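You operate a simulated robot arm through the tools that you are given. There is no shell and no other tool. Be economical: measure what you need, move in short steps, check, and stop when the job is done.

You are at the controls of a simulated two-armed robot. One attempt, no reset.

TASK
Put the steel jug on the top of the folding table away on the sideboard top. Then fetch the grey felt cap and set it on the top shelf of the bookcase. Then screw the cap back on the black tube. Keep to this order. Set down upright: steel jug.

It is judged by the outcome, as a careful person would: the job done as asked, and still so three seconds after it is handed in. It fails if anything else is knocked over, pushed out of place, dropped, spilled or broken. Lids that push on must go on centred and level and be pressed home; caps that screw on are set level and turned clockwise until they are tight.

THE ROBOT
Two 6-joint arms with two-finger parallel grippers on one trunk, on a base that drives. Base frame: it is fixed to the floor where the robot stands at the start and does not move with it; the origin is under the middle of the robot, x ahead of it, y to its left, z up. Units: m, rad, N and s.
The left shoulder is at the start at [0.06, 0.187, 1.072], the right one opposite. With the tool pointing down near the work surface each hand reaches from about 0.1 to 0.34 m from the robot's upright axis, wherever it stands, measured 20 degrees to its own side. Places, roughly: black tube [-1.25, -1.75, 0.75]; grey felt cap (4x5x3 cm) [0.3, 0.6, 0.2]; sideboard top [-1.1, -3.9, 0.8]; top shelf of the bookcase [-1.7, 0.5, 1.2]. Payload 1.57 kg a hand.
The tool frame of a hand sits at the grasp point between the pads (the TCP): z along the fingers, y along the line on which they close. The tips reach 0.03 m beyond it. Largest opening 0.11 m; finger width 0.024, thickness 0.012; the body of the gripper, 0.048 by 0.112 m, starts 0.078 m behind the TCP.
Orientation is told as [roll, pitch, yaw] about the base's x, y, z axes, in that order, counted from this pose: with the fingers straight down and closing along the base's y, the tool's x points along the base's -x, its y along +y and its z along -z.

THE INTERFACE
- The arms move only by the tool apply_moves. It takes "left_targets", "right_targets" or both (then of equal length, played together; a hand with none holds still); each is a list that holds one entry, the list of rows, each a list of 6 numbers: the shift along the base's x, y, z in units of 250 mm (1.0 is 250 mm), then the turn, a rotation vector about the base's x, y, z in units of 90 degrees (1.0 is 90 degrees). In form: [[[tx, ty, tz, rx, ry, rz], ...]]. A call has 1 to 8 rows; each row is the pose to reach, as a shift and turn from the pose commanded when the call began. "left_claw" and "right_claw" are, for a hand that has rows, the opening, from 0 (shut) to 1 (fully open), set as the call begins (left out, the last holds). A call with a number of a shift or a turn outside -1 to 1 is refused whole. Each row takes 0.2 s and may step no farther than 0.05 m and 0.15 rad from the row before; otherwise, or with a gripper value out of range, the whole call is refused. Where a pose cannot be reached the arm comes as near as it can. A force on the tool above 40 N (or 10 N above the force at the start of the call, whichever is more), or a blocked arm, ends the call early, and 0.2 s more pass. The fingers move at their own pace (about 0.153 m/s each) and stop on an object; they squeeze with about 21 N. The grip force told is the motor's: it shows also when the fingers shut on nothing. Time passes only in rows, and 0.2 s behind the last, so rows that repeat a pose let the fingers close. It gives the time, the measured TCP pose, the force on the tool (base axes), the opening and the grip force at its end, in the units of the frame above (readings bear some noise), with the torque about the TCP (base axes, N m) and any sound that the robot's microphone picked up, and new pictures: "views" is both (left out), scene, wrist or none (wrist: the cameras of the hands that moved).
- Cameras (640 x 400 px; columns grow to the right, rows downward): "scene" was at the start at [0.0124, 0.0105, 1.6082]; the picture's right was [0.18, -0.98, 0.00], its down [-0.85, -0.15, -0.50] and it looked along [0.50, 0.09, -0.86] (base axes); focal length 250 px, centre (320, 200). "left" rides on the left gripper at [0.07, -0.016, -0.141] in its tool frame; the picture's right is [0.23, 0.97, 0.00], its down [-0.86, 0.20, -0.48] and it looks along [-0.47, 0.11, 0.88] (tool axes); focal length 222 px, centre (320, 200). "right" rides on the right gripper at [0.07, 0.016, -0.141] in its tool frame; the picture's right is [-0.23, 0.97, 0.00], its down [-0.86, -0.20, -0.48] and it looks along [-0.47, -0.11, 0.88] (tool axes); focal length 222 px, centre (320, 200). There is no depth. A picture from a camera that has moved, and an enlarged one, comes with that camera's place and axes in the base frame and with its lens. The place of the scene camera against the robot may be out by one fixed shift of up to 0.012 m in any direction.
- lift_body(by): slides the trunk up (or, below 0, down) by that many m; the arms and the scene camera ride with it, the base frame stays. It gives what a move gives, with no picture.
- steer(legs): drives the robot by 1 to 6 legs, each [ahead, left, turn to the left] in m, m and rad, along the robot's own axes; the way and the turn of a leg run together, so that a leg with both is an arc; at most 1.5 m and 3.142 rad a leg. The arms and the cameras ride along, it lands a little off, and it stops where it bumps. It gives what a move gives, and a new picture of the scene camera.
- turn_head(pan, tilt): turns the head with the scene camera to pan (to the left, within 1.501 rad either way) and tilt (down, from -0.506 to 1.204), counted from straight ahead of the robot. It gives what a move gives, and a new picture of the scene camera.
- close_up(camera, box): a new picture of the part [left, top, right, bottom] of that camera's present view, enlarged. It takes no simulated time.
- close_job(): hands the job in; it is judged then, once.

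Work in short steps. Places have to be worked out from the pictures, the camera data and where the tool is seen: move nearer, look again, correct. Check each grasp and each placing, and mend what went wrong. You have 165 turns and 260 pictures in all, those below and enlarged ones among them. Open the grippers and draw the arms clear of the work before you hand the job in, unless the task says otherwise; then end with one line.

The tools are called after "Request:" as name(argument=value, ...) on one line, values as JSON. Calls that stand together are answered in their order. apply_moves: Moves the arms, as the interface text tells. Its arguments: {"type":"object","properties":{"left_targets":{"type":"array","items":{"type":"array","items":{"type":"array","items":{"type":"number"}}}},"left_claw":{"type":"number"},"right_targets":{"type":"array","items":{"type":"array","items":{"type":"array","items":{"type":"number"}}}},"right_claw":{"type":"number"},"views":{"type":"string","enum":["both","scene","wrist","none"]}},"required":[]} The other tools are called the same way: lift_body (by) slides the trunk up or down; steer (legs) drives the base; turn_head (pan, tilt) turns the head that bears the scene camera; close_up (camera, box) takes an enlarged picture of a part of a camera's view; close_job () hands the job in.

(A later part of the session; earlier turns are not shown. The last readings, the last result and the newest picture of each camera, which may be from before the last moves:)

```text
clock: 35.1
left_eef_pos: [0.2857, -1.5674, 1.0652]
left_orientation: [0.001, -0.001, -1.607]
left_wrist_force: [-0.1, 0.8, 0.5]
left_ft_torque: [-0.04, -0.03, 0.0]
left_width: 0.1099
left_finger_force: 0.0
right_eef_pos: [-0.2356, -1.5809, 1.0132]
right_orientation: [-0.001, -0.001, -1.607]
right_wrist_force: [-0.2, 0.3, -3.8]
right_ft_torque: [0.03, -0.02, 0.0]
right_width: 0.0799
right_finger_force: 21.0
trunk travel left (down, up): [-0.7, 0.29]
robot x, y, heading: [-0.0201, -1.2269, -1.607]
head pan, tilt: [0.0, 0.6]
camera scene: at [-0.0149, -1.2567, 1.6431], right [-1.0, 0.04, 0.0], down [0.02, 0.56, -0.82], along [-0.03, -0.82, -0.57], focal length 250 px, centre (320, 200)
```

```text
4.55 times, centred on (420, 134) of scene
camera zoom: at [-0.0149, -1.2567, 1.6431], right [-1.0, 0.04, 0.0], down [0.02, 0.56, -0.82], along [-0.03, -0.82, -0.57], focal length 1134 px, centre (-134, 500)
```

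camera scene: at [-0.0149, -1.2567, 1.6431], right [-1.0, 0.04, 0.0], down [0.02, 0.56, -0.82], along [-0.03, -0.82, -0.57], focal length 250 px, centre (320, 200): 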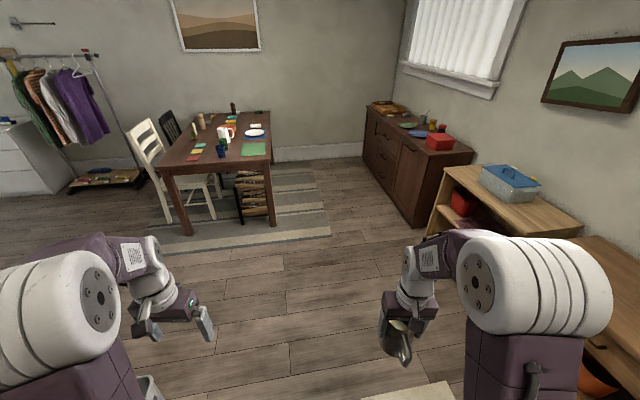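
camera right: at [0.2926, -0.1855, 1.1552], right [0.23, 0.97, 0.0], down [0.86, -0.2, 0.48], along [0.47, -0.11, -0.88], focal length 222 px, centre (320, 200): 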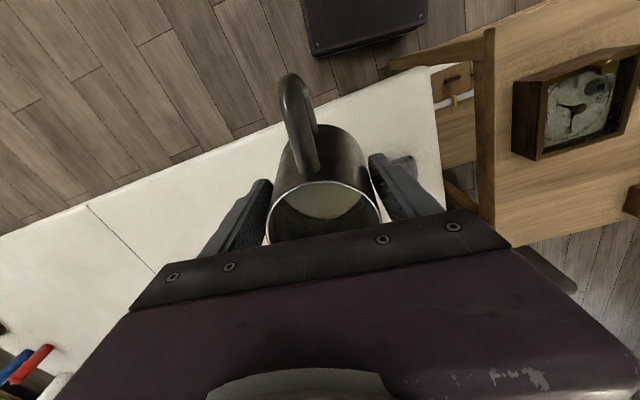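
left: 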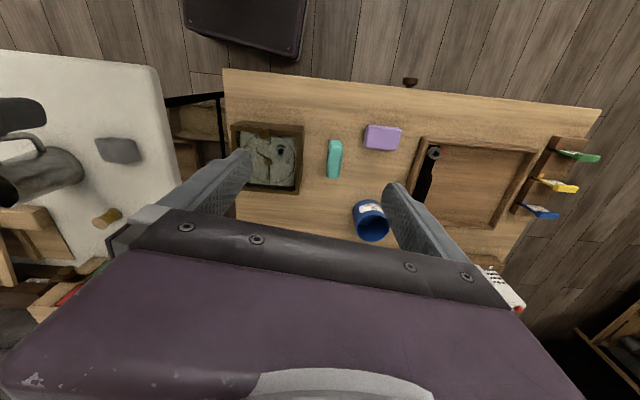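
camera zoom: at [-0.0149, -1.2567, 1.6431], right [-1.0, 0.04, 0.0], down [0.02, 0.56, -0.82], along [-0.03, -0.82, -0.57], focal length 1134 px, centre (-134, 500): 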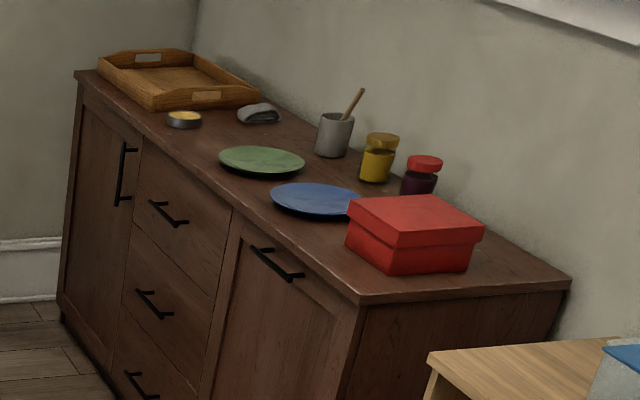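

The top has a red box, plates, jars, a candle and a tray; there seems to be free room between the candle and the green plate, near (-1.0,-4.05). I drive nearer and then look.

Request:
steer(legs=[[1.4, -0.1, 0], [1.2, -0.15, 0]])

Request:
turn_head(pan=-1.3, tilt=0.8)

```text
clock: 47.8
left_eef_pos: [-0.0476, -4.1557, 1.0655]
left_orientation: [0.0, 0.0, -1.612]
left_wrist_force: [-0.8, 0.4, 0.3]
left_ft_torque: [-0.01, -0.02, -0.02]
left_width: 0.1099
left_finger_force: 0.0
right_eef_pos: [-0.5671, -4.1684, 1.0133]
right_orientation: [0.001, -0.002, -1.611]
right_wrist_force: [0.3, 0.0, -3.8]
right_ft_torque: [0.01, 0.0, 0.02]
right_width: 0.0797
right_finger_force: 20.7
trunk travel left (down, up): [-0.7, 0.29]
robot x, y, heading: [-0.3524, -3.8141, -1.61]
head pan, tilt: [0.0, 0.6]
camera scene: at [-0.3465, -3.8438, 1.6431], right [-1.0, 0.04, 0.0], down [0.02, 0.56, -0.82], along [-0.03, -0.82, -0.57], focal length 250 px, centre (320, 200)
```

scene: 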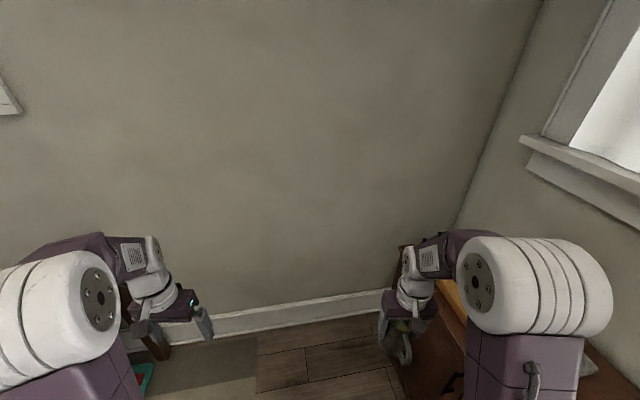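

```text
clock: 49.3
left_eef_pos: [-0.0473, -4.1558, 1.065]
left_orientation: [0.0, -0.001, -1.611]
left_wrist_force: [1.2, 0.2, -0.1]
left_ft_torque: [0.02, -0.02, 0.01]
left_width: 0.11
left_finger_force: 0.0
right_eef_pos: [-0.5683, -4.1689, 1.0134]
right_orientation: [0.001, 0.0, -1.609]
right_wrist_force: [-0.1, 0.2, -3.8]
right_ft_torque: [0.03, 0.0, 0.01]
right_width: 0.0798
right_finger_force: 20.6
trunk travel left (down, up): [-0.7, 0.29]
robot x, y, heading: [-0.3522, -3.8108, -1.611]
head pan, tilt: [-1.3, 0.799]
camera scene: at [-0.4215, -3.7742, 1.6263], right [-0.23, 0.97, 0.0], down [0.7, 0.16, -0.7], along [-0.68, -0.16, -0.72], focal length 250 px, centre (320, 200)
```

scene: 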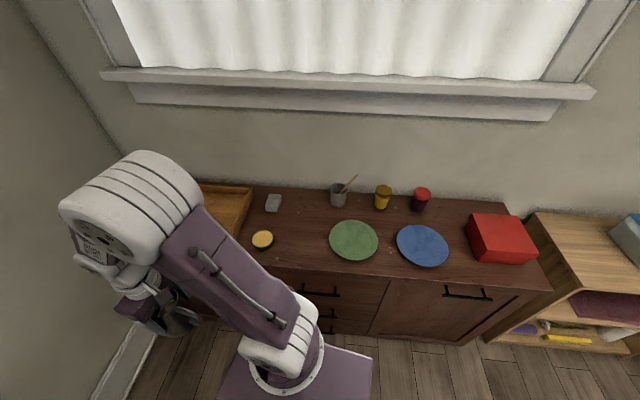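

Clear view: a free patch lies between the candle (-0.95,-4.14), the green plate's edge (-1.01,-3.87) and the cup, centred near (-1.0,-3.99). I turn to face the sideboard and shift so the right hand can reach it.

Request:
steer(legs=[[0, 0, -1.4], [0, 0.29, 0], [0.12, 0, 0]])

Request:
turn_head(pan=-0.2, tilt=0.95)

```text
clock: 55.5
left_eef_pos: [-0.7062, -4.4839, 1.0648]
left_orientation: [0.001, 0.0, -2.998]
left_wrist_force: [0.8, 0.3, 0.5]
left_ft_torque: [-0.01, 0.01, 0.03]
left_width: 0.11
left_finger_force: 0.0
right_eef_pos: [-0.8138, -3.9729, 1.0136]
right_orientation: [0.0, 0.001, -2.999]
right_wrist_force: [-0.4, 0.2, -2.9]
right_ft_torque: [0.0, -0.01, 0.0]
right_width: 0.0796
right_finger_force: 21.1
trunk travel left (down, up): [-0.7, 0.29]
robot x, y, heading: [-0.4299, -4.1195, -2.993]
head pan, tilt: [-1.3, 0.799]
camera scene: at [-0.3922, -4.0405, 1.6262], right [0.92, 0.4, 0.0], down [0.29, -0.66, -0.7], along [-0.28, 0.64, -0.72], focal length 250 px, centre (320, 200)
```

scene: 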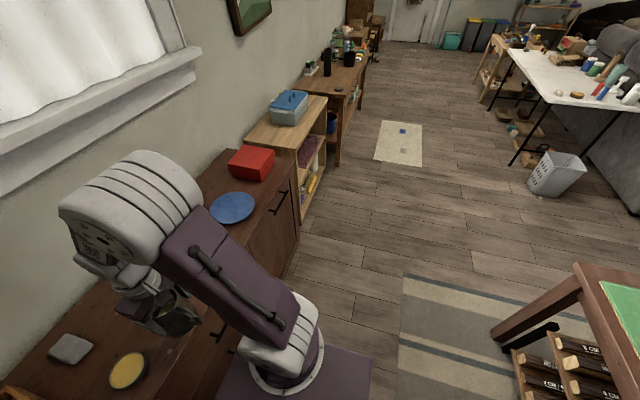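

```text
clock: 56.9
left_eef_pos: [-0.7075, -4.4825, 1.0642]
left_orientation: [-0.001, 0.0, -2.998]
left_wrist_force: [0.7, -0.3, 0.1]
left_ft_torque: [-0.03, 0.03, -0.01]
left_width: 0.1099
left_finger_force: 0.1
right_eef_pos: [-0.8159, -3.9732, 1.0123]
right_orientation: [-0.001, 0.001, -2.999]
right_wrist_force: [0.7, -0.1, -3.1]
right_ft_torque: [0.01, 0.02, 0.02]
right_width: 0.0801
right_finger_force: 20.5
trunk travel left (down, up): [-0.7, 0.29]
robot x, y, heading: [-0.427, -4.1215, -3.0]
head pan, tilt: [-0.201, 0.949]
camera scene: at [-0.4341, -4.1098, 1.6147], right [0.06, 1.0, 0.0], down [0.81, -0.05, -0.58], along [-0.58, 0.03, -0.81], focal length 250 px, centre (320, 200)
```

scene: 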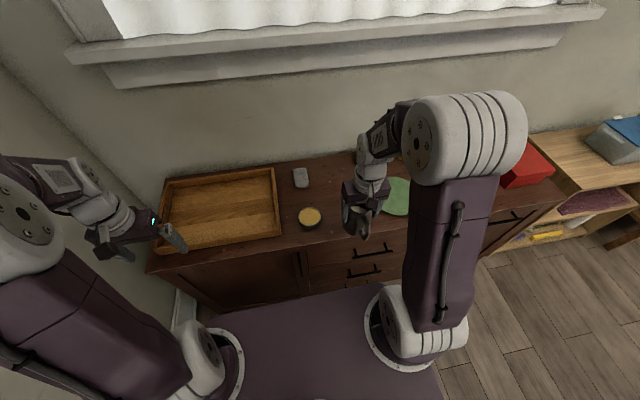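

The gap's centre is straight ahead of the right hand. I extend to x -1.0 at this height and check in the wrist view.

Request:
apply_moves(right_targets=[[[-0.15, 0, 0, 0, 0, 0], [-0.3, 0, 0, 0, 0, 0], [-0.45, -0.01, 0, 0, 0, 0], [-0.6, -0.01, 0, 0, 0, 0], [-0.74, -0.01, 0, 0, 0, 0], [-0.74, -0.01, 0, 0, 0, 0]]], views="both")

```text
clock: 58.3
left_eef_pos: [-0.7062, -4.4831, 1.0651]
left_orientation: [0.0, -0.001, -2.998]
left_wrist_force: [0.2, -0.5, 0.8]
left_ft_torque: [0.06, -0.02, 0.02]
left_width: 0.1101
left_finger_force: 0.2
right_eef_pos: [-0.998, -3.9737, 1.0135]
right_orientation: [0.0, 0.002, -2.999]
right_wrist_force: [-0.4, 0.0, -3.7]
right_ft_torque: [-0.03, 0.0, 0.0]
right_width: 0.0799
right_finger_force: 20.8
trunk travel left (down, up): [-0.7, 0.29]
robot x, y, heading: [-0.426, -4.1168, -2.995]
head pan, tilt: [-0.201, 0.949]
camera scene: at [-0.4327, -4.11, 1.6147], right [0.06, 1.0, 0.0], down [0.81, -0.05, -0.58], along [-0.58, 0.03, -0.81], focal length 250 px, centre (320, 200)
camera right: at [-0.9269, -3.9794, 1.1544], right [-0.09, -1.0, 0.0], down [-0.88, 0.08, 0.48], along [-0.48, 0.04, -0.88], focal length 222 px, centre (320, 200)
```

scene: 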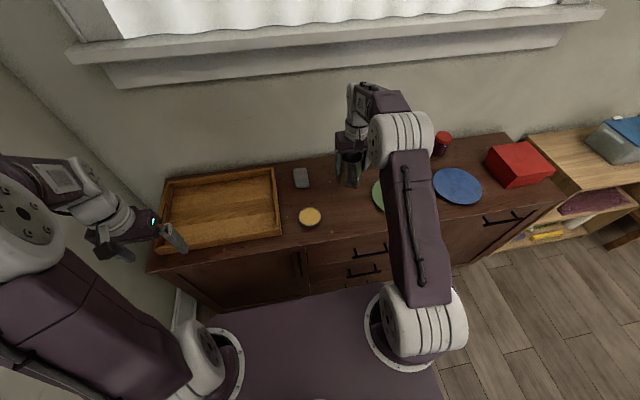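
right: 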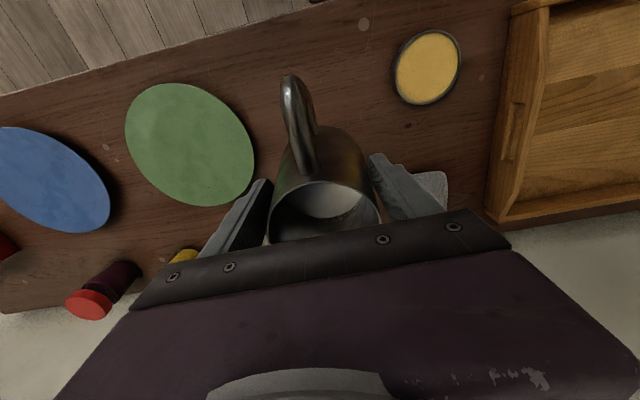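

Spot is clear around the jug: plate to one side, candle to the other. I lower toward the top, first to z 0.90.

Request:
apply_moves(right_targets=[[[0, 0, -0.12, 0, 0, 0], [0, 0, -0.24, 0, 0, 0], [0, 0, -0.36, 0, 0, 0], [0, 0, -0.44, 0, 0, 0], [0, 0, -0.44, 0, 0, 0]]], views="both")

Request:
close_up(camera="scene", box=[280, 120, 420, 207])

```text
clock: 59.5
left_eef_pos: [-0.7064, -4.4839, 1.0647]
left_orientation: [0.0, -0.001, -2.999]
left_wrist_force: [-0.2, -0.6, 0.3]
left_ft_torque: [-0.01, -0.01, -0.03]
left_width: 0.11
left_finger_force: 0.1
right_eef_pos: [-0.9976, -3.9734, 0.9018]
right_orientation: [0.0, 0.0, -2.998]
right_wrist_force: [0.8, 0.0, -4.8]
right_ft_torque: [-0.02, 0.0, 0.0]
right_width: 0.0799
right_finger_force: 20.5
trunk travel left (down, up): [-0.7, 0.29]
robot x, y, heading: [-0.4253, -4.1225, -2.999]
head pan, tilt: [-0.201, 0.949]
camera scene: at [-0.4335, -4.1101, 1.6147], right [0.06, 1.0, 0.0], down [0.81, -0.05, -0.58], along [-0.58, 0.03, -0.81], focal length 250 px, centre (320, 200)
camera right: at [-0.9263, -3.9795, 1.0439], right [-0.09, -1.0, 0.0], down [-0.88, 0.08, 0.48], along [-0.48, 0.04, -0.88], focal length 222 px, centre (320, 200)
```

scene: 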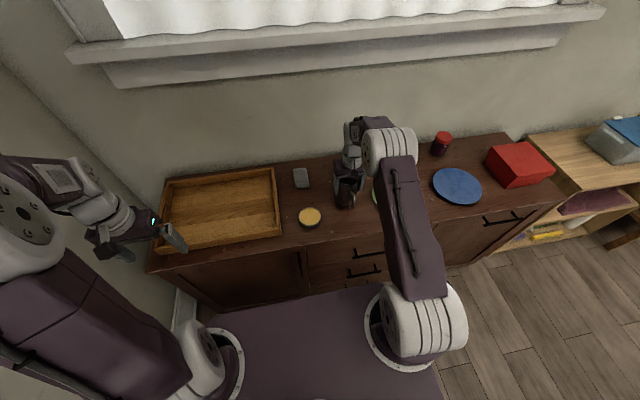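
right: 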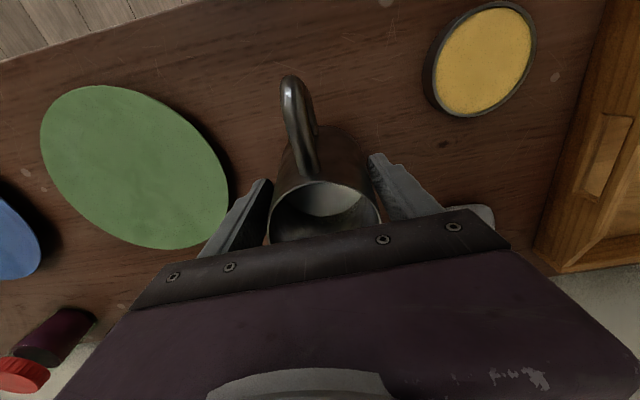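

```text
4.57 times, centred on (350, 164) of scene
camera zoom: at [-0.4335, -4.1101, 1.6147], right [0.06, 1.0, 0.0], down [0.81, -0.05, -0.58], along [-0.58, 0.03, -0.81], focal length 1141 px, centre (183, 367)
```

zoom: 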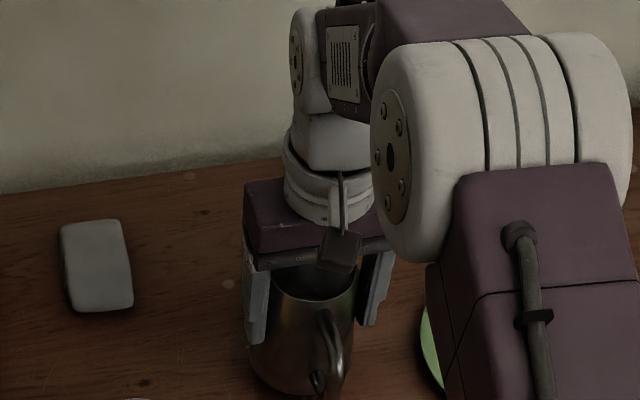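

Still free. I lower 1.6 cm more slowly and look for contact.

Request:
apply_moves(right_targets=[[[0, 0, -0.02, 0, 0, 0], [0, 0, -0.04, 0, 0, 0], [0, 0, -0.06, 0, 0, 0]]], views="none")

Request:
apply_moves(right_targets=[[[0, 0, -0.015, 0, 0, 0], [0, 0, -0.03, 0, 0, 0]]], views="wrist")

```text
clock: 60.3
left_eef_pos: [-0.7067, -4.484, 1.0649]
left_orientation: [0.0, 0.001, -2.999]
left_wrist_force: [-0.9, 0.9, 0.3]
left_ft_torque: [0.0, 0.02, -0.01]
left_width: 0.1101
left_finger_force: 0.3
right_eef_pos: [-0.9992, -3.9754, 0.888]
right_orientation: [0.001, 0.001, -2.999]
right_wrist_force: [0.1, 0.1, -2.9]
right_ft_torque: [-0.03, 0.01, -0.02]
right_width: 0.0799
right_finger_force: 21.4
trunk travel left (down, up): [-0.7, 0.29]
robot x, y, heading: [-0.4231, -4.1241, -3.005]
head pan, tilt: [-0.201, 0.949]
```

```text
clock: 60.9
left_eef_pos: [-0.7061, -4.4829, 1.0642]
left_orientation: [-0.001, 0.0, -2.999]
left_wrist_force: [-0.4, -0.6, 0.8]
left_ft_torque: [0.01, 0.02, 0.02]
left_width: 0.1099
left_finger_force: 0.1
right_eef_pos: [-0.9996, -3.9767, 0.8818]
right_orientation: [-0.002, -0.001, -2.999]
right_wrist_force: [-0.2, 1.1, 5.2]
right_ft_torque: [0.1, -0.22, -0.02]
right_width: 0.0798
right_finger_force: 21.1
trunk travel left (down, up): [-0.7, 0.29]
robot x, y, heading: [-0.4285, -4.1208, -3.002]
head pan, tilt: [-0.201, 0.949]
camera right: at [-0.9271, -3.9809, 1.0237], right [-0.09, -1.0, 0.0], down [-0.87, 0.08, 0.48], along [-0.48, 0.04, -0.88], focal length 222 px, centre (320, 200)
```

right: 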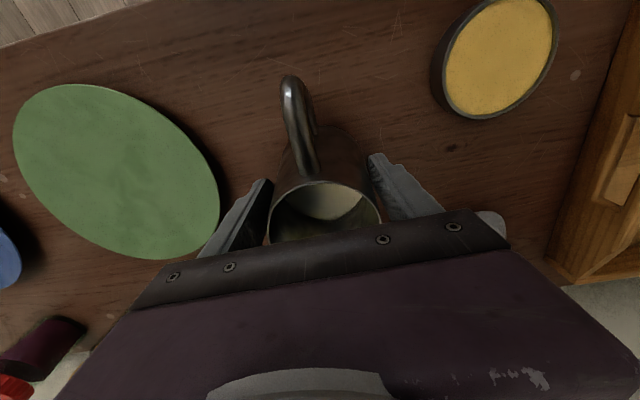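

Contact: force went from -3.5 to +5 N at z 0.882. One more millimetre to seat it, then I open.

Request:
apply_moves(right_targets=[[[0, 0, -0.004, 0, 0, 0], [0, 0, -0.004, 0, 0, 0]]], views="none")

Request:
apply_moves(right_targets=[[[0, 0, 0, 0, 0, 0], [0, 0, 0, 0, 0, 0], [0, 0, 0, 0, 0, 0]]], right_claw=1.0, views="wrist")

```text
clock: 61.5
left_eef_pos: [-0.7062, -4.4817, 1.0647]
left_orientation: [-0.001, -0.004, -2.998]
left_wrist_force: [-0.1, -0.5, -0.4]
left_ft_torque: [0.0, -0.01, -0.05]
left_width: 0.11
left_finger_force: 0.1
right_eef_pos: [-0.9999, -3.9751, 0.8826]
right_orientation: [0.001, -0.004, -2.999]
right_wrist_force: [-1.7, 3.1, 13.8]
right_ft_torque: [0.16, -0.12, 0.0]
right_width: 0.0799
right_finger_force: 21.1
trunk travel left (down, up): [-0.7, 0.29]
robot x, y, heading: [-0.4233, -4.122, -2.999]
head pan, tilt: [-0.201, 0.949]
```

```text
clock: 62.3
left_eef_pos: [-0.7077, -4.4844, 1.0657]
left_orientation: [0.001, -0.001, -2.998]
left_wrist_force: [-0.4, -0.1, 0.5]
left_ft_torque: [-0.02, -0.02, 0.0]
left_width: 0.1099
left_finger_force: 0.1
right_eef_pos: [-0.9993, -3.9754, 0.8792]
right_orientation: [0.0, 0.002, -2.997]
right_wrist_force: [0.1, 0.7, -0.4]
right_ft_torque: [0.01, -0.01, 0.0]
right_width: 0.1101
right_finger_force: 0.2
trunk travel left (down, up): [-0.7, 0.29]
robot x, y, heading: [-0.4283, -4.1213, -2.997]
head pan, tilt: [-0.201, 0.949]
camera right: at [-0.9282, -3.9811, 1.0216], right [-0.09, -1.0, 0.0], down [-0.88, 0.08, 0.48], along [-0.48, 0.04, -0.88], focal length 222 px, centre (320, 200)
```

right: 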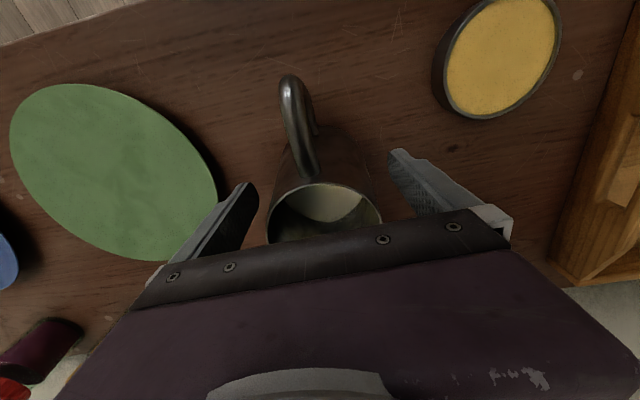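

The jug stands by itself and is free of the fingers. I rise straight up and pull back.

Request:
apply_moves(right_targets=[[[0, 0, 0.12, 0, 0, 0], [0, 0, 0.3, 0, 0, 0], [0, 0, 0.48, 0, 0, 0], [0.15, 0, 0.6, 0, 0, 0], [0.33, 0, 0.65, 0, 0, 0], [0.5, 0, 0.65, 0, 0, 0], [0.66, 0, 0.65, 0, 0, 0], [0.75, 0, 0.65, 0, 0, 0]]], right_claw=1.0, views="scene")

Request:
close_up(camera="scene", box=[280, 140, 440, 240])

```text
clock: 64.1
left_eef_pos: [-0.7062, -4.4824, 1.064]
left_orientation: [0.0, 0.0, -2.998]
left_wrist_force: [0.1, -0.3, 0.2]
left_ft_torque: [-0.03, 0.03, 0.01]
left_width: 0.1098
left_finger_force: 0.1
right_eef_pos: [-0.8115, -3.9752, 1.0417]
right_orientation: [0.0, 0.0, -2.999]
right_wrist_force: [-0.7, 0.0, 0.3]
right_ft_torque: [-0.06, 0.02, 0.0]
right_width: 0.1099
right_finger_force: 0.0
trunk travel left (down, up): [-0.7, 0.29]
robot x, y, heading: [-0.4251, -4.1223, -2.998]
head pan, tilt: [-0.201, 0.949]
camera scene: at [-0.4325, -4.1101, 1.6147], right [0.06, 1.0, 0.0], down [0.81, -0.05, -0.58], along [-0.58, 0.03, -0.81], focal length 250 px, centre (320, 200)
```

scene: 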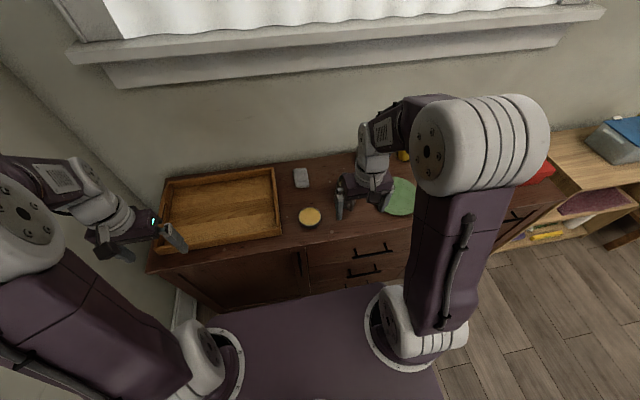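

```text
4.00 times, centred on (360, 190) of scene
camera zoom: at [-0.4325, -4.1101, 1.6147], right [0.06, 1.0, 0.0], down [0.81, -0.05, -0.58], along [-0.58, 0.03, -0.81], focal length 998 px, centre (160, 240)
```

zoom: 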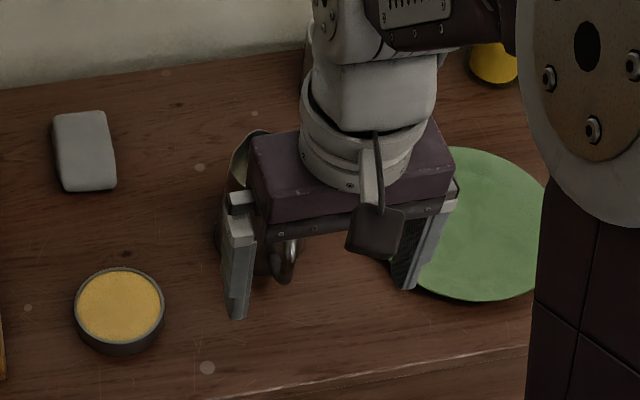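

The jug stands upright with everything else untouched. Next the grey felt cap near [0.3, 0.6, 0.2]: I back off, turn north and drive back.

Request:
turn_head(pan=0.0, tilt=0.5)

Request:
steer(legs=[[-0.15, 0, 0], [0, 0, -1.714], [1.4, -0.27, 0], [1.3, 0, 0]])

```text
clock: 65.0
left_eef_pos: [-0.7071, -4.4846, 1.0649]
left_orientation: [-0.003, -0.001, -2.998]
left_wrist_force: [0.0, 0.1, -0.1]
left_ft_torque: [0.01, 0.01, -0.02]
left_width: 0.1102
left_finger_force: 0.0
right_eef_pos: [-0.8117, -3.9763, 1.0411]
right_orientation: [0.0, 0.0, -2.998]
right_wrist_force: [-0.6, 0.1, -0.5]
right_ft_torque: [-0.01, -0.01, 0.01]
right_width: 0.1099
right_finger_force: 0.0
trunk travel left (down, up): [-0.7, 0.29]
robot x, y, heading: [-0.4282, -4.1225, -2.998]
head pan, tilt: [0.0, 0.499]
camera scene: at [-0.4507, -4.1272, 1.6521], right [-0.14, 0.99, 0.0], down [0.47, 0.07, -0.88], along [-0.87, -0.12, -0.48], focal length 250 px, centre (320, 200)
```

scene: 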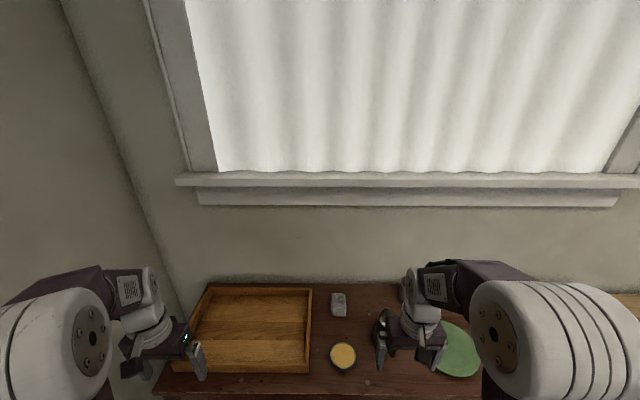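

```text
clock: 83.4
left_eef_pos: [-0.4011, -1.0479, 1.0642]
left_orientation: [-0.002, 0.0, 1.615]
left_wrist_force: [-0.1, -0.3, -0.7]
left_ft_torque: [-0.01, 0.01, 0.0]
left_width: 0.1101
left_finger_force: 0.1
right_eef_pos: [0.115, -0.9929, 1.0411]
right_orientation: [0.0, 0.0, 1.617]
right_wrist_force: [0.5, -0.4, -0.6]
right_ft_torque: [-0.01, 0.0, -0.01]
right_width: 0.11
right_finger_force: 0.1
trunk travel left (down, up): [-0.7, 0.29]
robot x, y, heading: [-0.067, -1.3603, 1.611]
head pan, tilt: [0.0, 0.499]
camera scene: at [-0.0627, -1.3326, 1.6522], right [1.0, 0.05, 0.0], down [0.02, -0.48, -0.88], along [-0.04, 0.88, -0.48], focal length 250 px, centre (320, 200)
```

scene: 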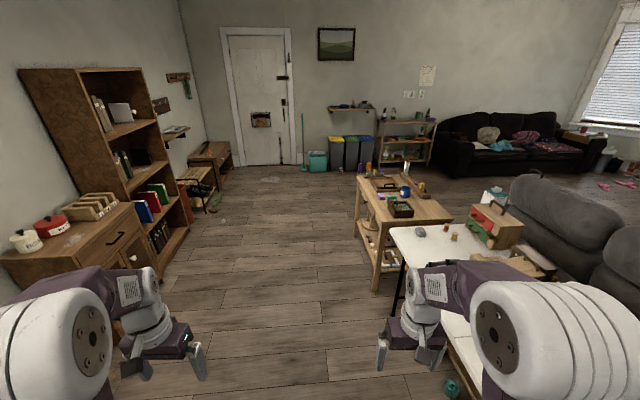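

The wooden table's lower shelf is open toward -x with items on it, and the bookcase stands at the left. I enlarge the shelf.

Request:
close_up(camera="scene", box=[340, 170, 460, 300])

Request:
close_up(camera="scene", box=[0, 60, 220, 290])

```text
3.08 times, centred on (400, 235) of scene
camera zoom: at [-0.0627, -1.3326, 1.6522], right [1.0, 0.05, 0.0], down [0.02, -0.48, -0.88], along [-0.04, 0.88, -0.48], focal length 768 px, centre (74, 92)
```

zoom: 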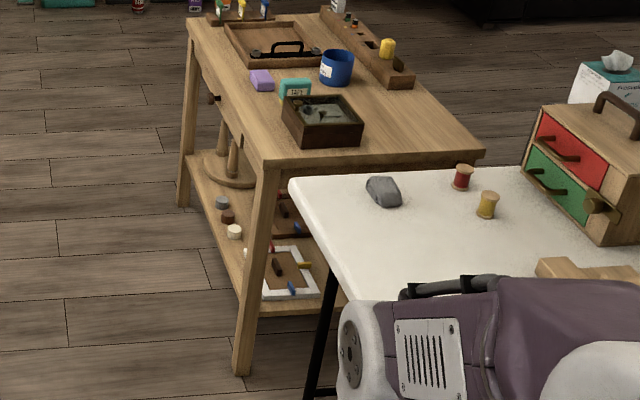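

```text
1.74 times, centred on (110, 175) of scene
camera zoom: at [-0.0627, -1.3326, 1.6522], right [1.0, 0.05, 0.0], down [0.02, -0.48, -0.88], along [-0.04, 0.88, -0.48], focal length 434 px, centre (685, 244)
```

zoom: 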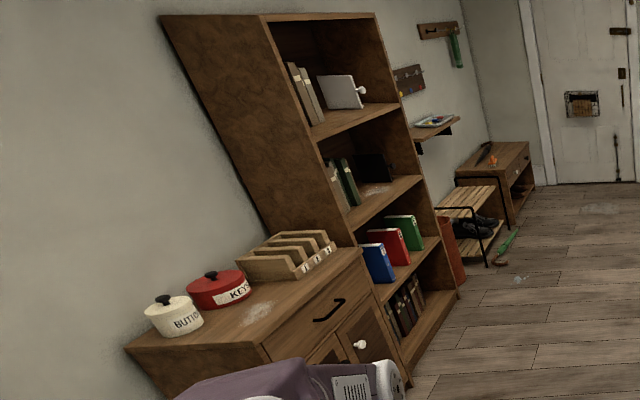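

The grey cap is the disc at about (0.317, 0.63) on the lower shelf, about 5 cm behind the front edge. I drive to stand in front of it, facing the table.

Request:
steer(legs=[[1.1, 0.05, 0], [1.02, 0.05, 0], [0, 0, -1.49]])

Request:
turn_head(pan=-0.3, tilt=1.0)

```text
clock: 97.7
left_eef_pos: [0.0573, 1.1419, 1.0643]
left_orientation: [0.001, 0.001, 0.126]
left_wrist_force: [0.1, -1.0, -0.2]
left_ft_torque: [-0.03, 0.0, -0.02]
left_width: 0.11
left_finger_force: 0.0
right_eef_pos: [0.1556, 0.6312, 1.0418]
right_orientation: [0.0, 0.001, 0.127]
right_wrist_force: [0.2, 0.1, 1.0]
right_ft_torque: [-0.03, -0.01, 0.0]
right_width: 0.1099
right_finger_force: 0.1
trunk travel left (down, up): [-0.7, 0.29]
robot x, y, heading: [-0.2264, 0.7825, 0.129]
head pan, tilt: [0.0, 0.499]
camera scene: at [-0.1902, 0.7861, 1.6522], right [0.13, -0.99, 0.0], down [-0.47, -0.06, -0.88], along [0.87, 0.11, -0.48], focal length 250 px, centre (320, 200)
```

scene: 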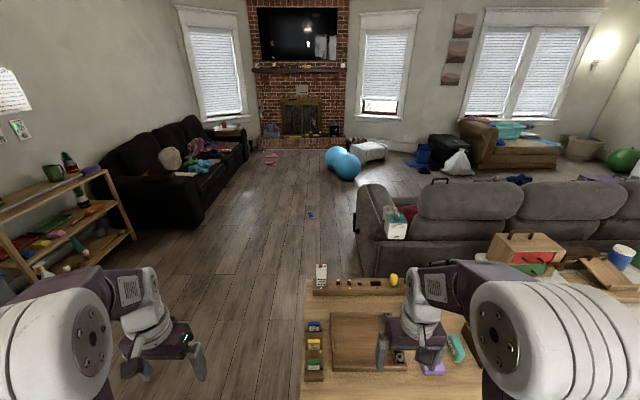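

```text
clock: 98.6
left_eef_pos: [0.0579, 1.1408, 1.0646]
left_orientation: [0.0, 0.001, 0.128]
left_wrist_force: [-0.7, 0.3, 0.0]
left_ft_torque: [0.0, 0.03, -0.01]
left_width: 0.1101
left_finger_force: 0.0
right_eef_pos: [0.1557, 0.6314, 1.041]
right_orientation: [0.002, 0.0, 0.128]
right_wrist_force: [0.5, -0.2, 0.2]
right_ft_torque: [0.01, 0.0, 0.01]
right_width: 0.1097
right_finger_force: 0.0
trunk travel left (down, up): [-0.7, 0.29]
robot x, y, heading: [-0.2302, 0.7849, 0.127]
head pan, tilt: [-0.3, 1.0]
camera scene: at [-0.2117, 0.7627, 1.6112], right [-0.17, -0.99, 0.0], down [-0.83, 0.14, -0.54], along [0.53, -0.09, -0.84], focal length 250 px, centre (320, 200)
```

scene: 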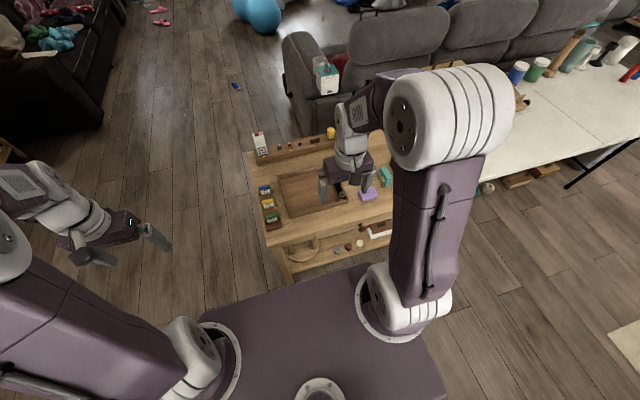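

The shelf and discs are visible below the table top. I enlarge that part.

Request:
close_up(camera="scene", box=[270, 210, 410, 297])

```text
4.57 times, centred on (340, 254) of scene
camera zoom: at [-0.2117, 0.7627, 1.6112], right [-0.17, -0.99, 0.0], down [-0.83, 0.14, -0.54], along [0.53, -0.09, -0.84], focal length 1141 px, centre (229, -45)
```

zoom: 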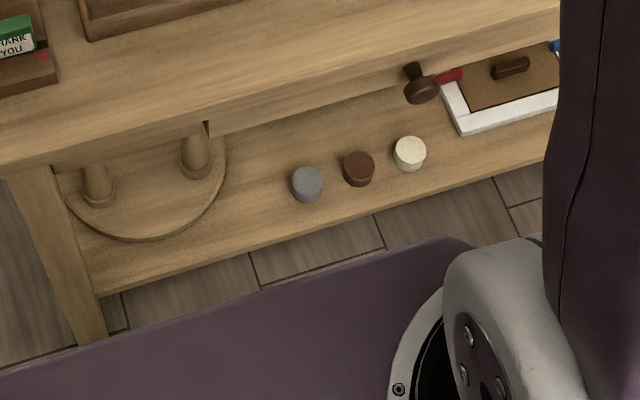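

Grey cap triangulates to about (0.305, 0.572, 0.24), with a brown disc 7.5 cm beside it, so I must open only to about 0.07. I tilt the right hand 45° forward while drawing it back a little, then lower the trunk.

Request:
apply_moves(right_targets=[[[-0.05, 0, 0, 0.0105, -0.083, 0], [-0.1, -0.02, 0, 0.021, -0.166, 0], [-0.15, -0.04, 0, 0.0315, -0.249, 0], [-0.2, -0.06, 0, 0.042, -0.332, 0], [-0.25, -0.08, 0, 0.0525, -0.415, 0], [-0.25, -0.1, 0, 0.063, -0.496, 0]]], right_claw=0.64, views="none")

Request:
lift_body(by=-0.55)

Request:
turn_head(pan=-0.3, tilt=0.9)

```text
clock: 100.0
left_eef_pos: [0.0576, 1.1406, 1.0662]
left_orientation: [-0.001, -0.001, 0.126]
left_wrist_force: [0.1, 0.5, -0.3]
left_ft_torque: [-0.04, 0.01, 0.0]
left_width: 0.1102
left_finger_force: 0.2
right_eef_pos: [0.1931, 0.5907, 1.1344]
right_orientation: [0.01, -0.774, 0.128]
right_wrist_force: [-0.6, 0.0, -0.1]
right_ft_torque: [-0.01, -0.02, 0.02]
right_width: 0.0703
right_finger_force: 0.1
right hand out of reach, approached as far as the arm can: row 3, 4, 5, 6
trunk travel left (down, up): [-0.7, 0.29]
robot x, y, heading: [-0.2312, 0.7847, 0.13]
head pan, tilt: [-0.3, 1.0]
```

```text
refused: -0.55 is not a number from -0.4 to 0.4
```

```text
clock: 100.7
left_eef_pos: [0.0587, 1.1406, 1.0653]
left_orientation: [0.0, -0.001, 0.126]
left_wrist_force: [-0.9, -0.2, 0.2]
left_ft_torque: [-0.03, 0.03, -0.02]
left_width: 0.11
left_finger_force: 0.0
right_eef_pos: [0.1935, 0.5905, 1.1332]
right_orientation: [0.009, -0.774, 0.127]
right_wrist_force: [-0.6, -0.1, 0.2]
right_ft_torque: [0.02, 0.01, -0.02]
right_width: 0.0704
right_finger_force: 0.0
trunk travel left (down, up): [-0.7, 0.29]
robot x, y, heading: [-0.2294, 0.7822, 0.131]
head pan, tilt: [-0.3, 0.901]
camera scene: at [-0.2067, 0.7617, 1.6183], right [-0.17, -0.98, 0.0], down [-0.77, 0.14, -0.62], along [0.61, -0.11, -0.78], focal length 250 px, centre (320, 200)
```

scene: 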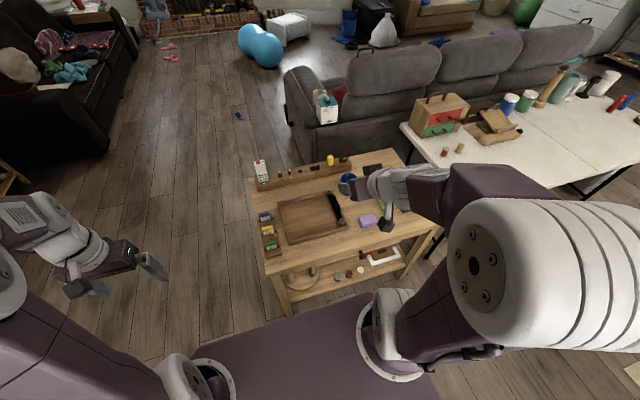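

The hand cannot come closer in that tilt, so I back the base 12 cm for clearance to the table top edge, then lower the trunk in two steps.

Request:
steer(legs=[[-0.12, 0, 0]])

Request:
lift_body(by=-0.4)

Request:
lift_body(by=-0.15)

Request:
turn_head(pan=-0.3, tilt=0.8)

Request:
close_up(camera="right", box=[0, 0, 640, 400])

```text
clock: 101.9
left_eef_pos: [-0.0576, 1.1244, 1.064]
left_orientation: [0.001, 0.001, 0.121]
left_wrist_force: [1.3, 0.4, 1.1]
left_ft_torque: [0.02, -0.01, 0.0]
left_width: 0.11
left_finger_force: 0.0
right_eef_pos: [0.0772, 0.5747, 1.1344]
right_orientation: [0.008, -0.773, 0.123]
right_wrist_force: [-0.1, -0.7, 0.0]
right_ft_torque: [0.0, -0.01, 0.02]
right_width: 0.0703
right_finger_force: 0.0
trunk travel left (down, up): [-0.7, 0.29]
robot x, y, heading: [-0.3443, 0.768, 0.127]
head pan, tilt: [-0.3, 0.901]
camera scene: at [-0.3228, 0.7468, 1.6183], right [-0.18, -0.98, 0.0], down [-0.77, 0.14, -0.62], along [0.61, -0.11, -0.78], focal length 250 px, centre (320, 200)
```

scene: 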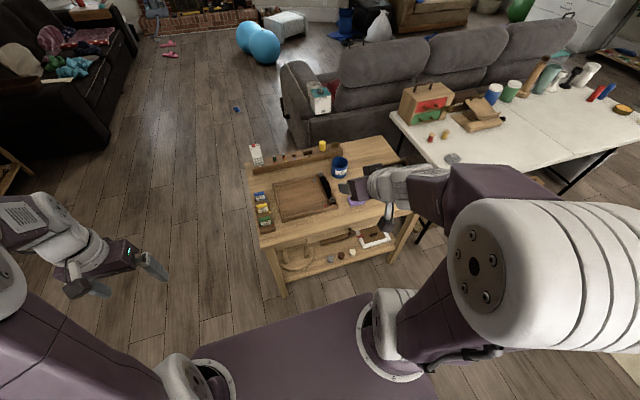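

```text
clock: 105.7
left_eef_pos: [-0.0587, 1.1246, 0.6656]
left_orientation: [0.0, 0.0, 0.122]
left_wrist_force: [0.4, 0.2, 0.3]
left_ft_torque: [0.0, -0.03, 0.01]
left_width: 0.1102
left_finger_force: 0.0
right_eef_pos: [0.0749, 0.5731, 0.7342]
right_orientation: [0.008, -0.776, 0.123]
right_wrist_force: [-0.4, 0.0, 0.1]
right_ft_torque: [0.01, 0.05, -0.02]
right_width: 0.0705
right_finger_force: 0.0
trunk travel left (down, up): [-0.3, 0.69]
robot x, y, heading: [-0.346, 0.7708, 0.125]
head pan, tilt: [-0.3, 0.901]
```

```text
clock: 107.5
left_eef_pos: [-0.057, 1.1244, 0.5153]
left_orientation: [-0.002, 0.001, 0.124]
left_wrist_force: [0.2, 0.1, 0.5]
left_ft_torque: [0.03, -0.02, -0.03]
left_width: 0.1102
left_finger_force: 0.1
right_eef_pos: [0.0758, 0.5743, 0.584]
right_orientation: [0.008, -0.775, 0.125]
right_wrist_force: [-0.2, -0.4, 0.2]
right_ft_torque: [0.02, -0.04, -0.02]
right_width: 0.0704
right_finger_force: 0.1
trunk travel left (down, up): [-0.15, 0.84]
robot x, y, heading: [-0.3429, 0.7689, 0.124]
head pan, tilt: [-0.3, 0.901]
```

```text
clock: 108.2
left_eef_pos: [-0.0572, 1.1244, 0.5153]
left_orientation: [0.001, 0.0, 0.123]
left_wrist_force: [-0.2, 0.7, 0.7]
left_ft_torque: [0.01, 0.03, 0.01]
left_width: 0.1101
left_finger_force: 0.2
right_eef_pos: [0.075, 0.5741, 0.5837]
right_orientation: [0.007, -0.776, 0.124]
right_wrist_force: [-0.6, -0.2, -0.3]
right_ft_torque: [0.0, 0.01, -0.01]
right_width: 0.0704
right_finger_force: 0.0
trunk travel left (down, up): [-0.15, 0.84]
robot x, y, heading: [-0.3501, 0.7693, 0.122]
head pan, tilt: [-0.3, 0.799]
camera scene: at [-0.319, 0.7457, 1.0762], right [-0.18, -0.98, 0.0], down [-0.71, 0.13, -0.7], along [0.69, -0.12, -0.72], focal length 250 px, centre (320, 200)
```

scene: 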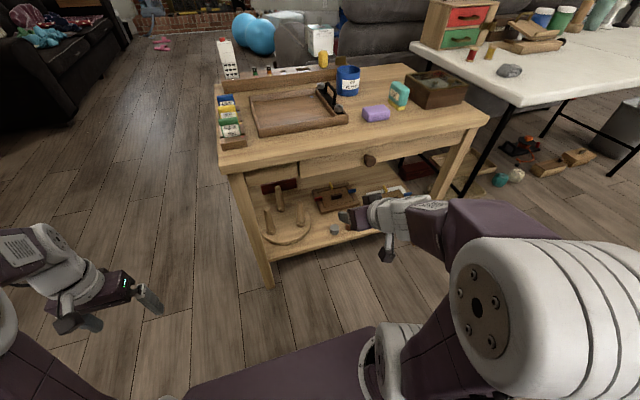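

```text
1.00 times, centred on (320, 200) of right (not enlarged: the box is as wide or as high as the picture)
camera zoom: at [-0.0741, 0.5716, 0.6364], right [0.03, 0.99, 0.17], down [0.3, -0.17, 0.94], along [0.95, 0.02, -0.3], focal length 222 px, centre (320, 200)
```

zoom: 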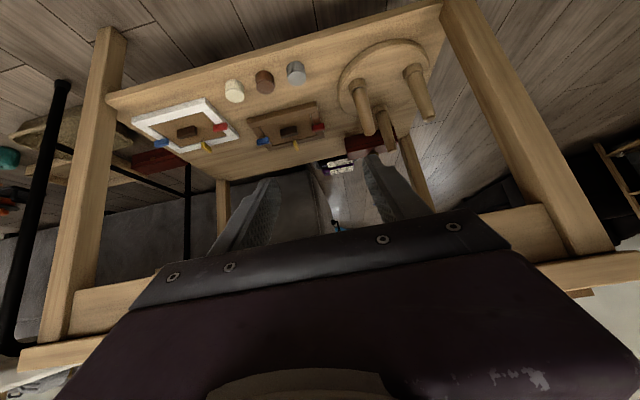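

Three views agree: grey cap near (0.303, 0.576, 0.235). I lower the hand in front of the table first, keeping x.

Request:
apply_moves(right_targets=[[[0, 0, -0.18, 0, 0, 0], [0, 0, -0.36, 0, 0, 0], [0, 0, -0.54, 0, 0, 0], [0, 0, -0.72, 0, 0, 0], [0, 0, -0.9, 0, 0, 0], [0, 0, -0.98, 0, 0, 0]]], right_claw=0.64, views="both")

```text
clock: 109.6
left_eef_pos: [-0.0577, 1.1252, 0.5151]
left_orientation: [-0.001, 0.0, 0.123]
left_wrist_force: [-0.3, -0.7, 0.6]
left_ft_torque: [-0.03, -0.01, -0.03]
left_width: 0.1101
left_finger_force: 0.0
right_eef_pos: [0.1143, 0.5525, 0.4457]
right_orientation: [0.036, -0.765, 0.111]
right_wrist_force: [0.3, 0.5, 1.2]
right_ft_torque: [0.02, -0.02, -0.02]
right_width: 0.0703
right_finger_force: 0.0
right hand out of reach, approached as far as the arm can: row 1, 2, 3, 4, 5, 6
trunk travel left (down, up): [-0.15, 0.84]
robot x, y, heading: [-0.3416, 0.7644, 0.123]
head pan, tilt: [-0.3, 0.799]
camera scene: at [-0.3189, 0.7458, 1.0762], right [-0.18, -0.98, 0.0], down [-0.71, 0.13, -0.7], along [0.69, -0.12, -0.72], focal length 250 px, centre (320, 200)
camera right: at [-0.0338, 0.5493, 0.4992], right [0.03, 0.98, 0.18], down [0.31, -0.18, 0.93], along [0.95, 0.03, -0.31], focal length 222 px, centre (320, 200)
```

scene: 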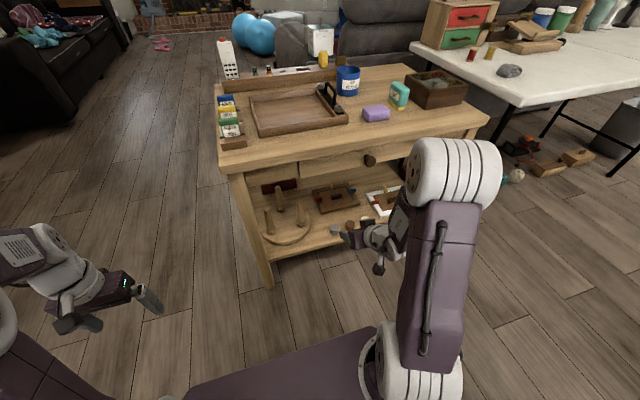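
right: 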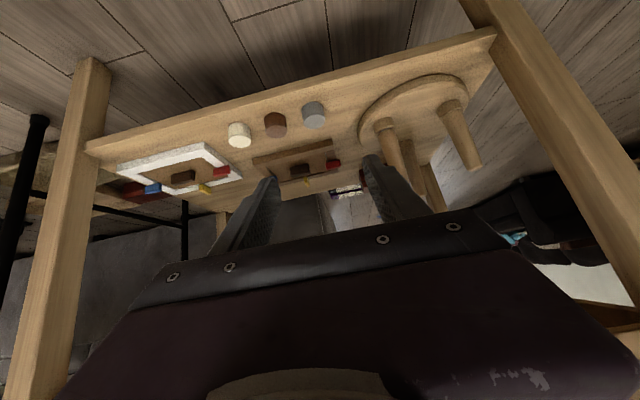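

The folded arm cannot go lower here, but the trunk has 0.15 m left. I lower the trunk further.

Request:
lift_body(by=-0.14)

Request:
apply_moves(right_targets=[[[0, 0, 0, 0, 0, 0]]], right_claw=0.64, views="both")

```text
clock: 111.2
left_eef_pos: [-0.0573, 1.1244, 0.3746]
left_orientation: [-0.001, -0.001, 0.122]
left_wrist_force: [-0.4, -0.2, 0.4]
left_ft_torque: [0.0, 0.01, 0.0]
left_width: 0.1097
left_finger_force: 0.0
right_eef_pos: [0.1147, 0.5545, 0.304]
right_orientation: [0.035, -0.764, 0.109]
right_wrist_force: [-0.3, -0.3, -0.2]
right_ft_torque: [0.02, -0.03, -0.01]
right_width: 0.0704
right_finger_force: 0.1
trunk travel left (down, up): [-0.01, 0.98]
robot x, y, heading: [-0.3426, 0.7698, 0.118]
head pan, tilt: [-0.3, 0.799]
```

```text
clock: 111.6
left_eef_pos: [-0.0578, 1.1253, 0.3748]
left_orientation: [0.0, 0.0, 0.123]
left_wrist_force: [-0.1, 0.8, 0.5]
left_ft_torque: [0.03, -0.02, 0.01]
left_width: 0.1097
left_finger_force: 0.0
right_eef_pos: [0.1152, 0.5545, 0.3045]
right_orientation: [0.034, -0.765, 0.11]
right_wrist_force: [-0.3, 0.3, 0.1]
right_ft_torque: [0.02, -0.03, 0.0]
right_width: 0.0704
right_finger_force: 0.1
trunk travel left (down, up): [-0.01, 0.98]
robot x, y, heading: [-0.3471, 0.7685, 0.118]
head pan, tilt: [-0.3, 0.799]
camera scene: at [-0.3189, 0.7457, 0.9363], right [-0.18, -0.98, 0.0], down [-0.71, 0.13, -0.7], along [0.69, -0.12, -0.72], focal length 250 px, centre (320, 200)
camera right: at [-0.0338, 0.5493, 0.3593], right [0.03, 0.98, 0.18], down [0.31, -0.18, 0.93], along [0.95, 0.03, -0.31], focal length 222 px, centre (320, 200)
```

scene: 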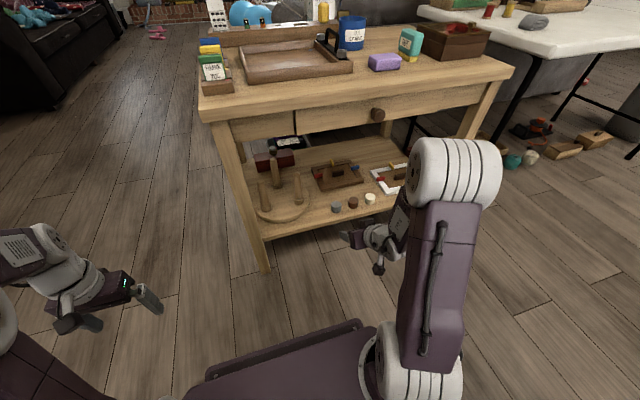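
right: 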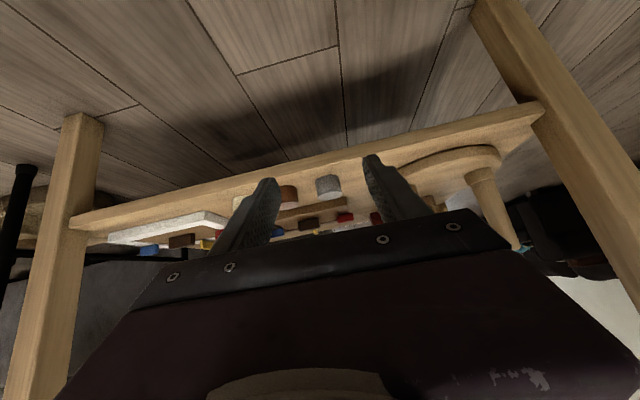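

The cap triangulates to (0.303, 0.575) and z 0.215–0.25. I narrow the opening to 0.058 so the fingers miss the brown disc, and advance part way.

Request:
apply_moves(right_targets=[[[0.15, 0.025, 0, 0, 0, 0], [0.3, 0.055, 0, 0, 0, 0], [0.44, 0.08, -0.02, 0, 0, 0], [0.44, 0.08, -0.02, 0, 0, 0]]], right_claw=0.53, views="both")

```text
clock: 112.6
left_eef_pos: [-0.0588, 1.1243, 0.3733]
left_orientation: [-0.002, 0.001, 0.122]
left_wrist_force: [0.7, 0.1, 0.7]
left_ft_torque: [-0.02, 0.02, 0.03]
left_width: 0.11
left_finger_force: 0.0
right_eef_pos: [0.225, 0.5739, 0.2988]
right_orientation: [0.036, -0.766, 0.11]
right_wrist_force: [-0.1, -0.3, 0.8]
right_ft_torque: [-0.01, -0.01, 0.0]
right_width: 0.0581
right_finger_force: 0.1
trunk travel left (down, up): [-0.01, 0.98]
robot x, y, heading: [-0.3453, 0.7655, 0.122]
head pan, tilt: [-0.3, 0.799]
camera scene: at [-0.3189, 0.7457, 0.9363], right [-0.18, -0.98, 0.0], down [-0.71, 0.13, -0.7], along [0.69, -0.12, -0.72], focal length 250 px, centre (320, 200)
camera right: at [0.076, 0.5702, 0.3534], right [0.03, 0.98, 0.18], down [0.31, -0.18, 0.93], along [0.95, 0.03, -0.31], focal length 222 px, centre (320, 200)
```

scene: 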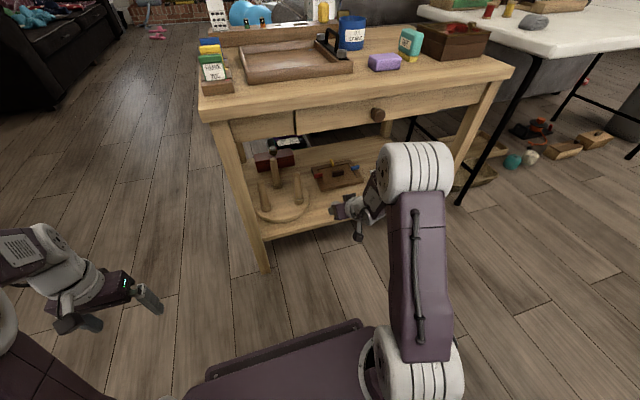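
right: 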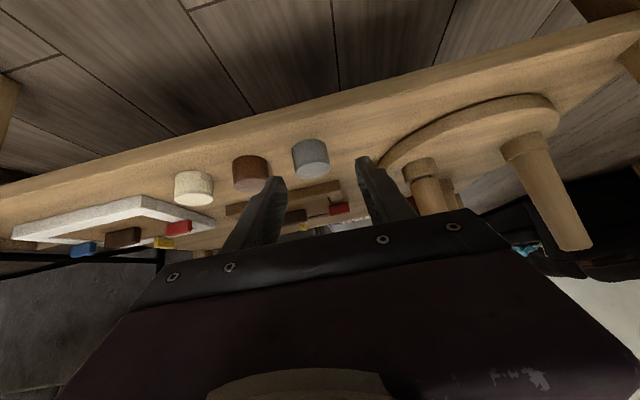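

Cap again at (0.299, 0.575, 0.232), lined up with the tool. I advance along the finger direction to (0.288, 0.574, 0.249).

Request:
apply_moves(right_targets=[[[0.08, 0, -0.06, 0, 0, 0], [0.16, 0, -0.12, 0, 0, 0], [0.21, 0, -0.165, 0, 0, 0], [0.25, 0, -0.195, 0, 0, 0], [0.25, 0, -0.195, 0, 0, 0]]], right_claw=0.53, views="wrist")

Request:
close_up(camera="scene", box=[300, 160, 400, 240])

```text
clock: 113.8
left_eef_pos: [-0.0571, 1.1247, 0.3749]
left_orientation: [0.0, -0.001, 0.122]
left_wrist_force: [0.0, 0.4, -0.1]
left_ft_torque: [0.02, 0.01, 0.0]
left_width: 0.1098
left_finger_force: 0.0
right_eef_pos: [0.2876, 0.5746, 0.2513]
right_orientation: [0.035, -0.764, 0.11]
right_wrist_force: [0.4, 0.2, 0.8]
right_ft_torque: [0.0, 0.0, -0.01]
right_width: 0.0585
right_finger_force: 0.0
trunk travel left (down, up): [-0.01, 0.98]
robot x, y, heading: [-0.3426, 0.7727, 0.123]
head pan, tilt: [-0.3, 0.799]
camera right: at [0.1385, 0.5703, 0.3058], right [0.03, 0.98, 0.18], down [0.31, -0.18, 0.93], along [0.95, 0.03, -0.31], focal length 222 px, centre (320, 200)
```

right: 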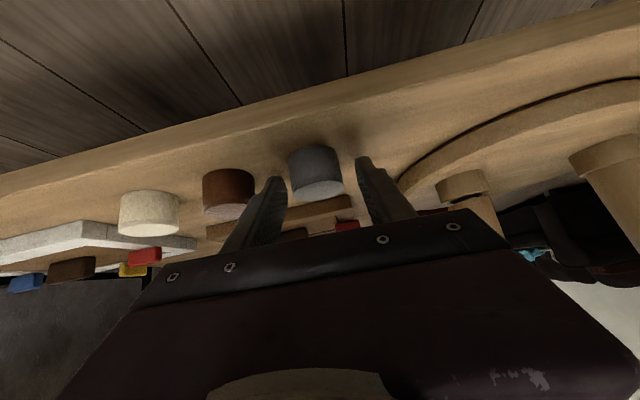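

```text
5.00 times, centred on (350, 200) of scene
camera zoom: at [-0.3189, 0.7457, 0.9362], right [-0.18, -0.98, 0.0], down [-0.71, 0.13, -0.7], along [0.69, -0.12, -0.72], focal length 1248 px, centre (170, 200)
```

zoom: 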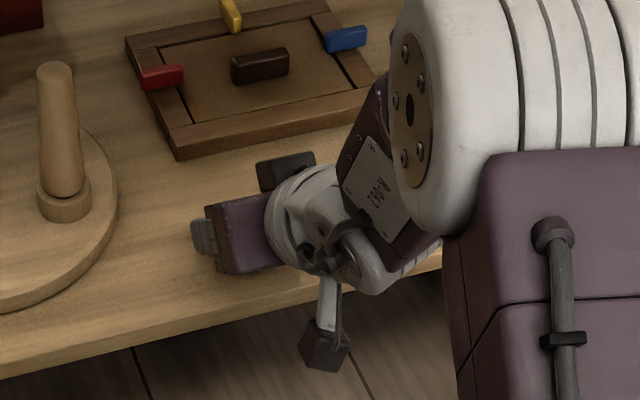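

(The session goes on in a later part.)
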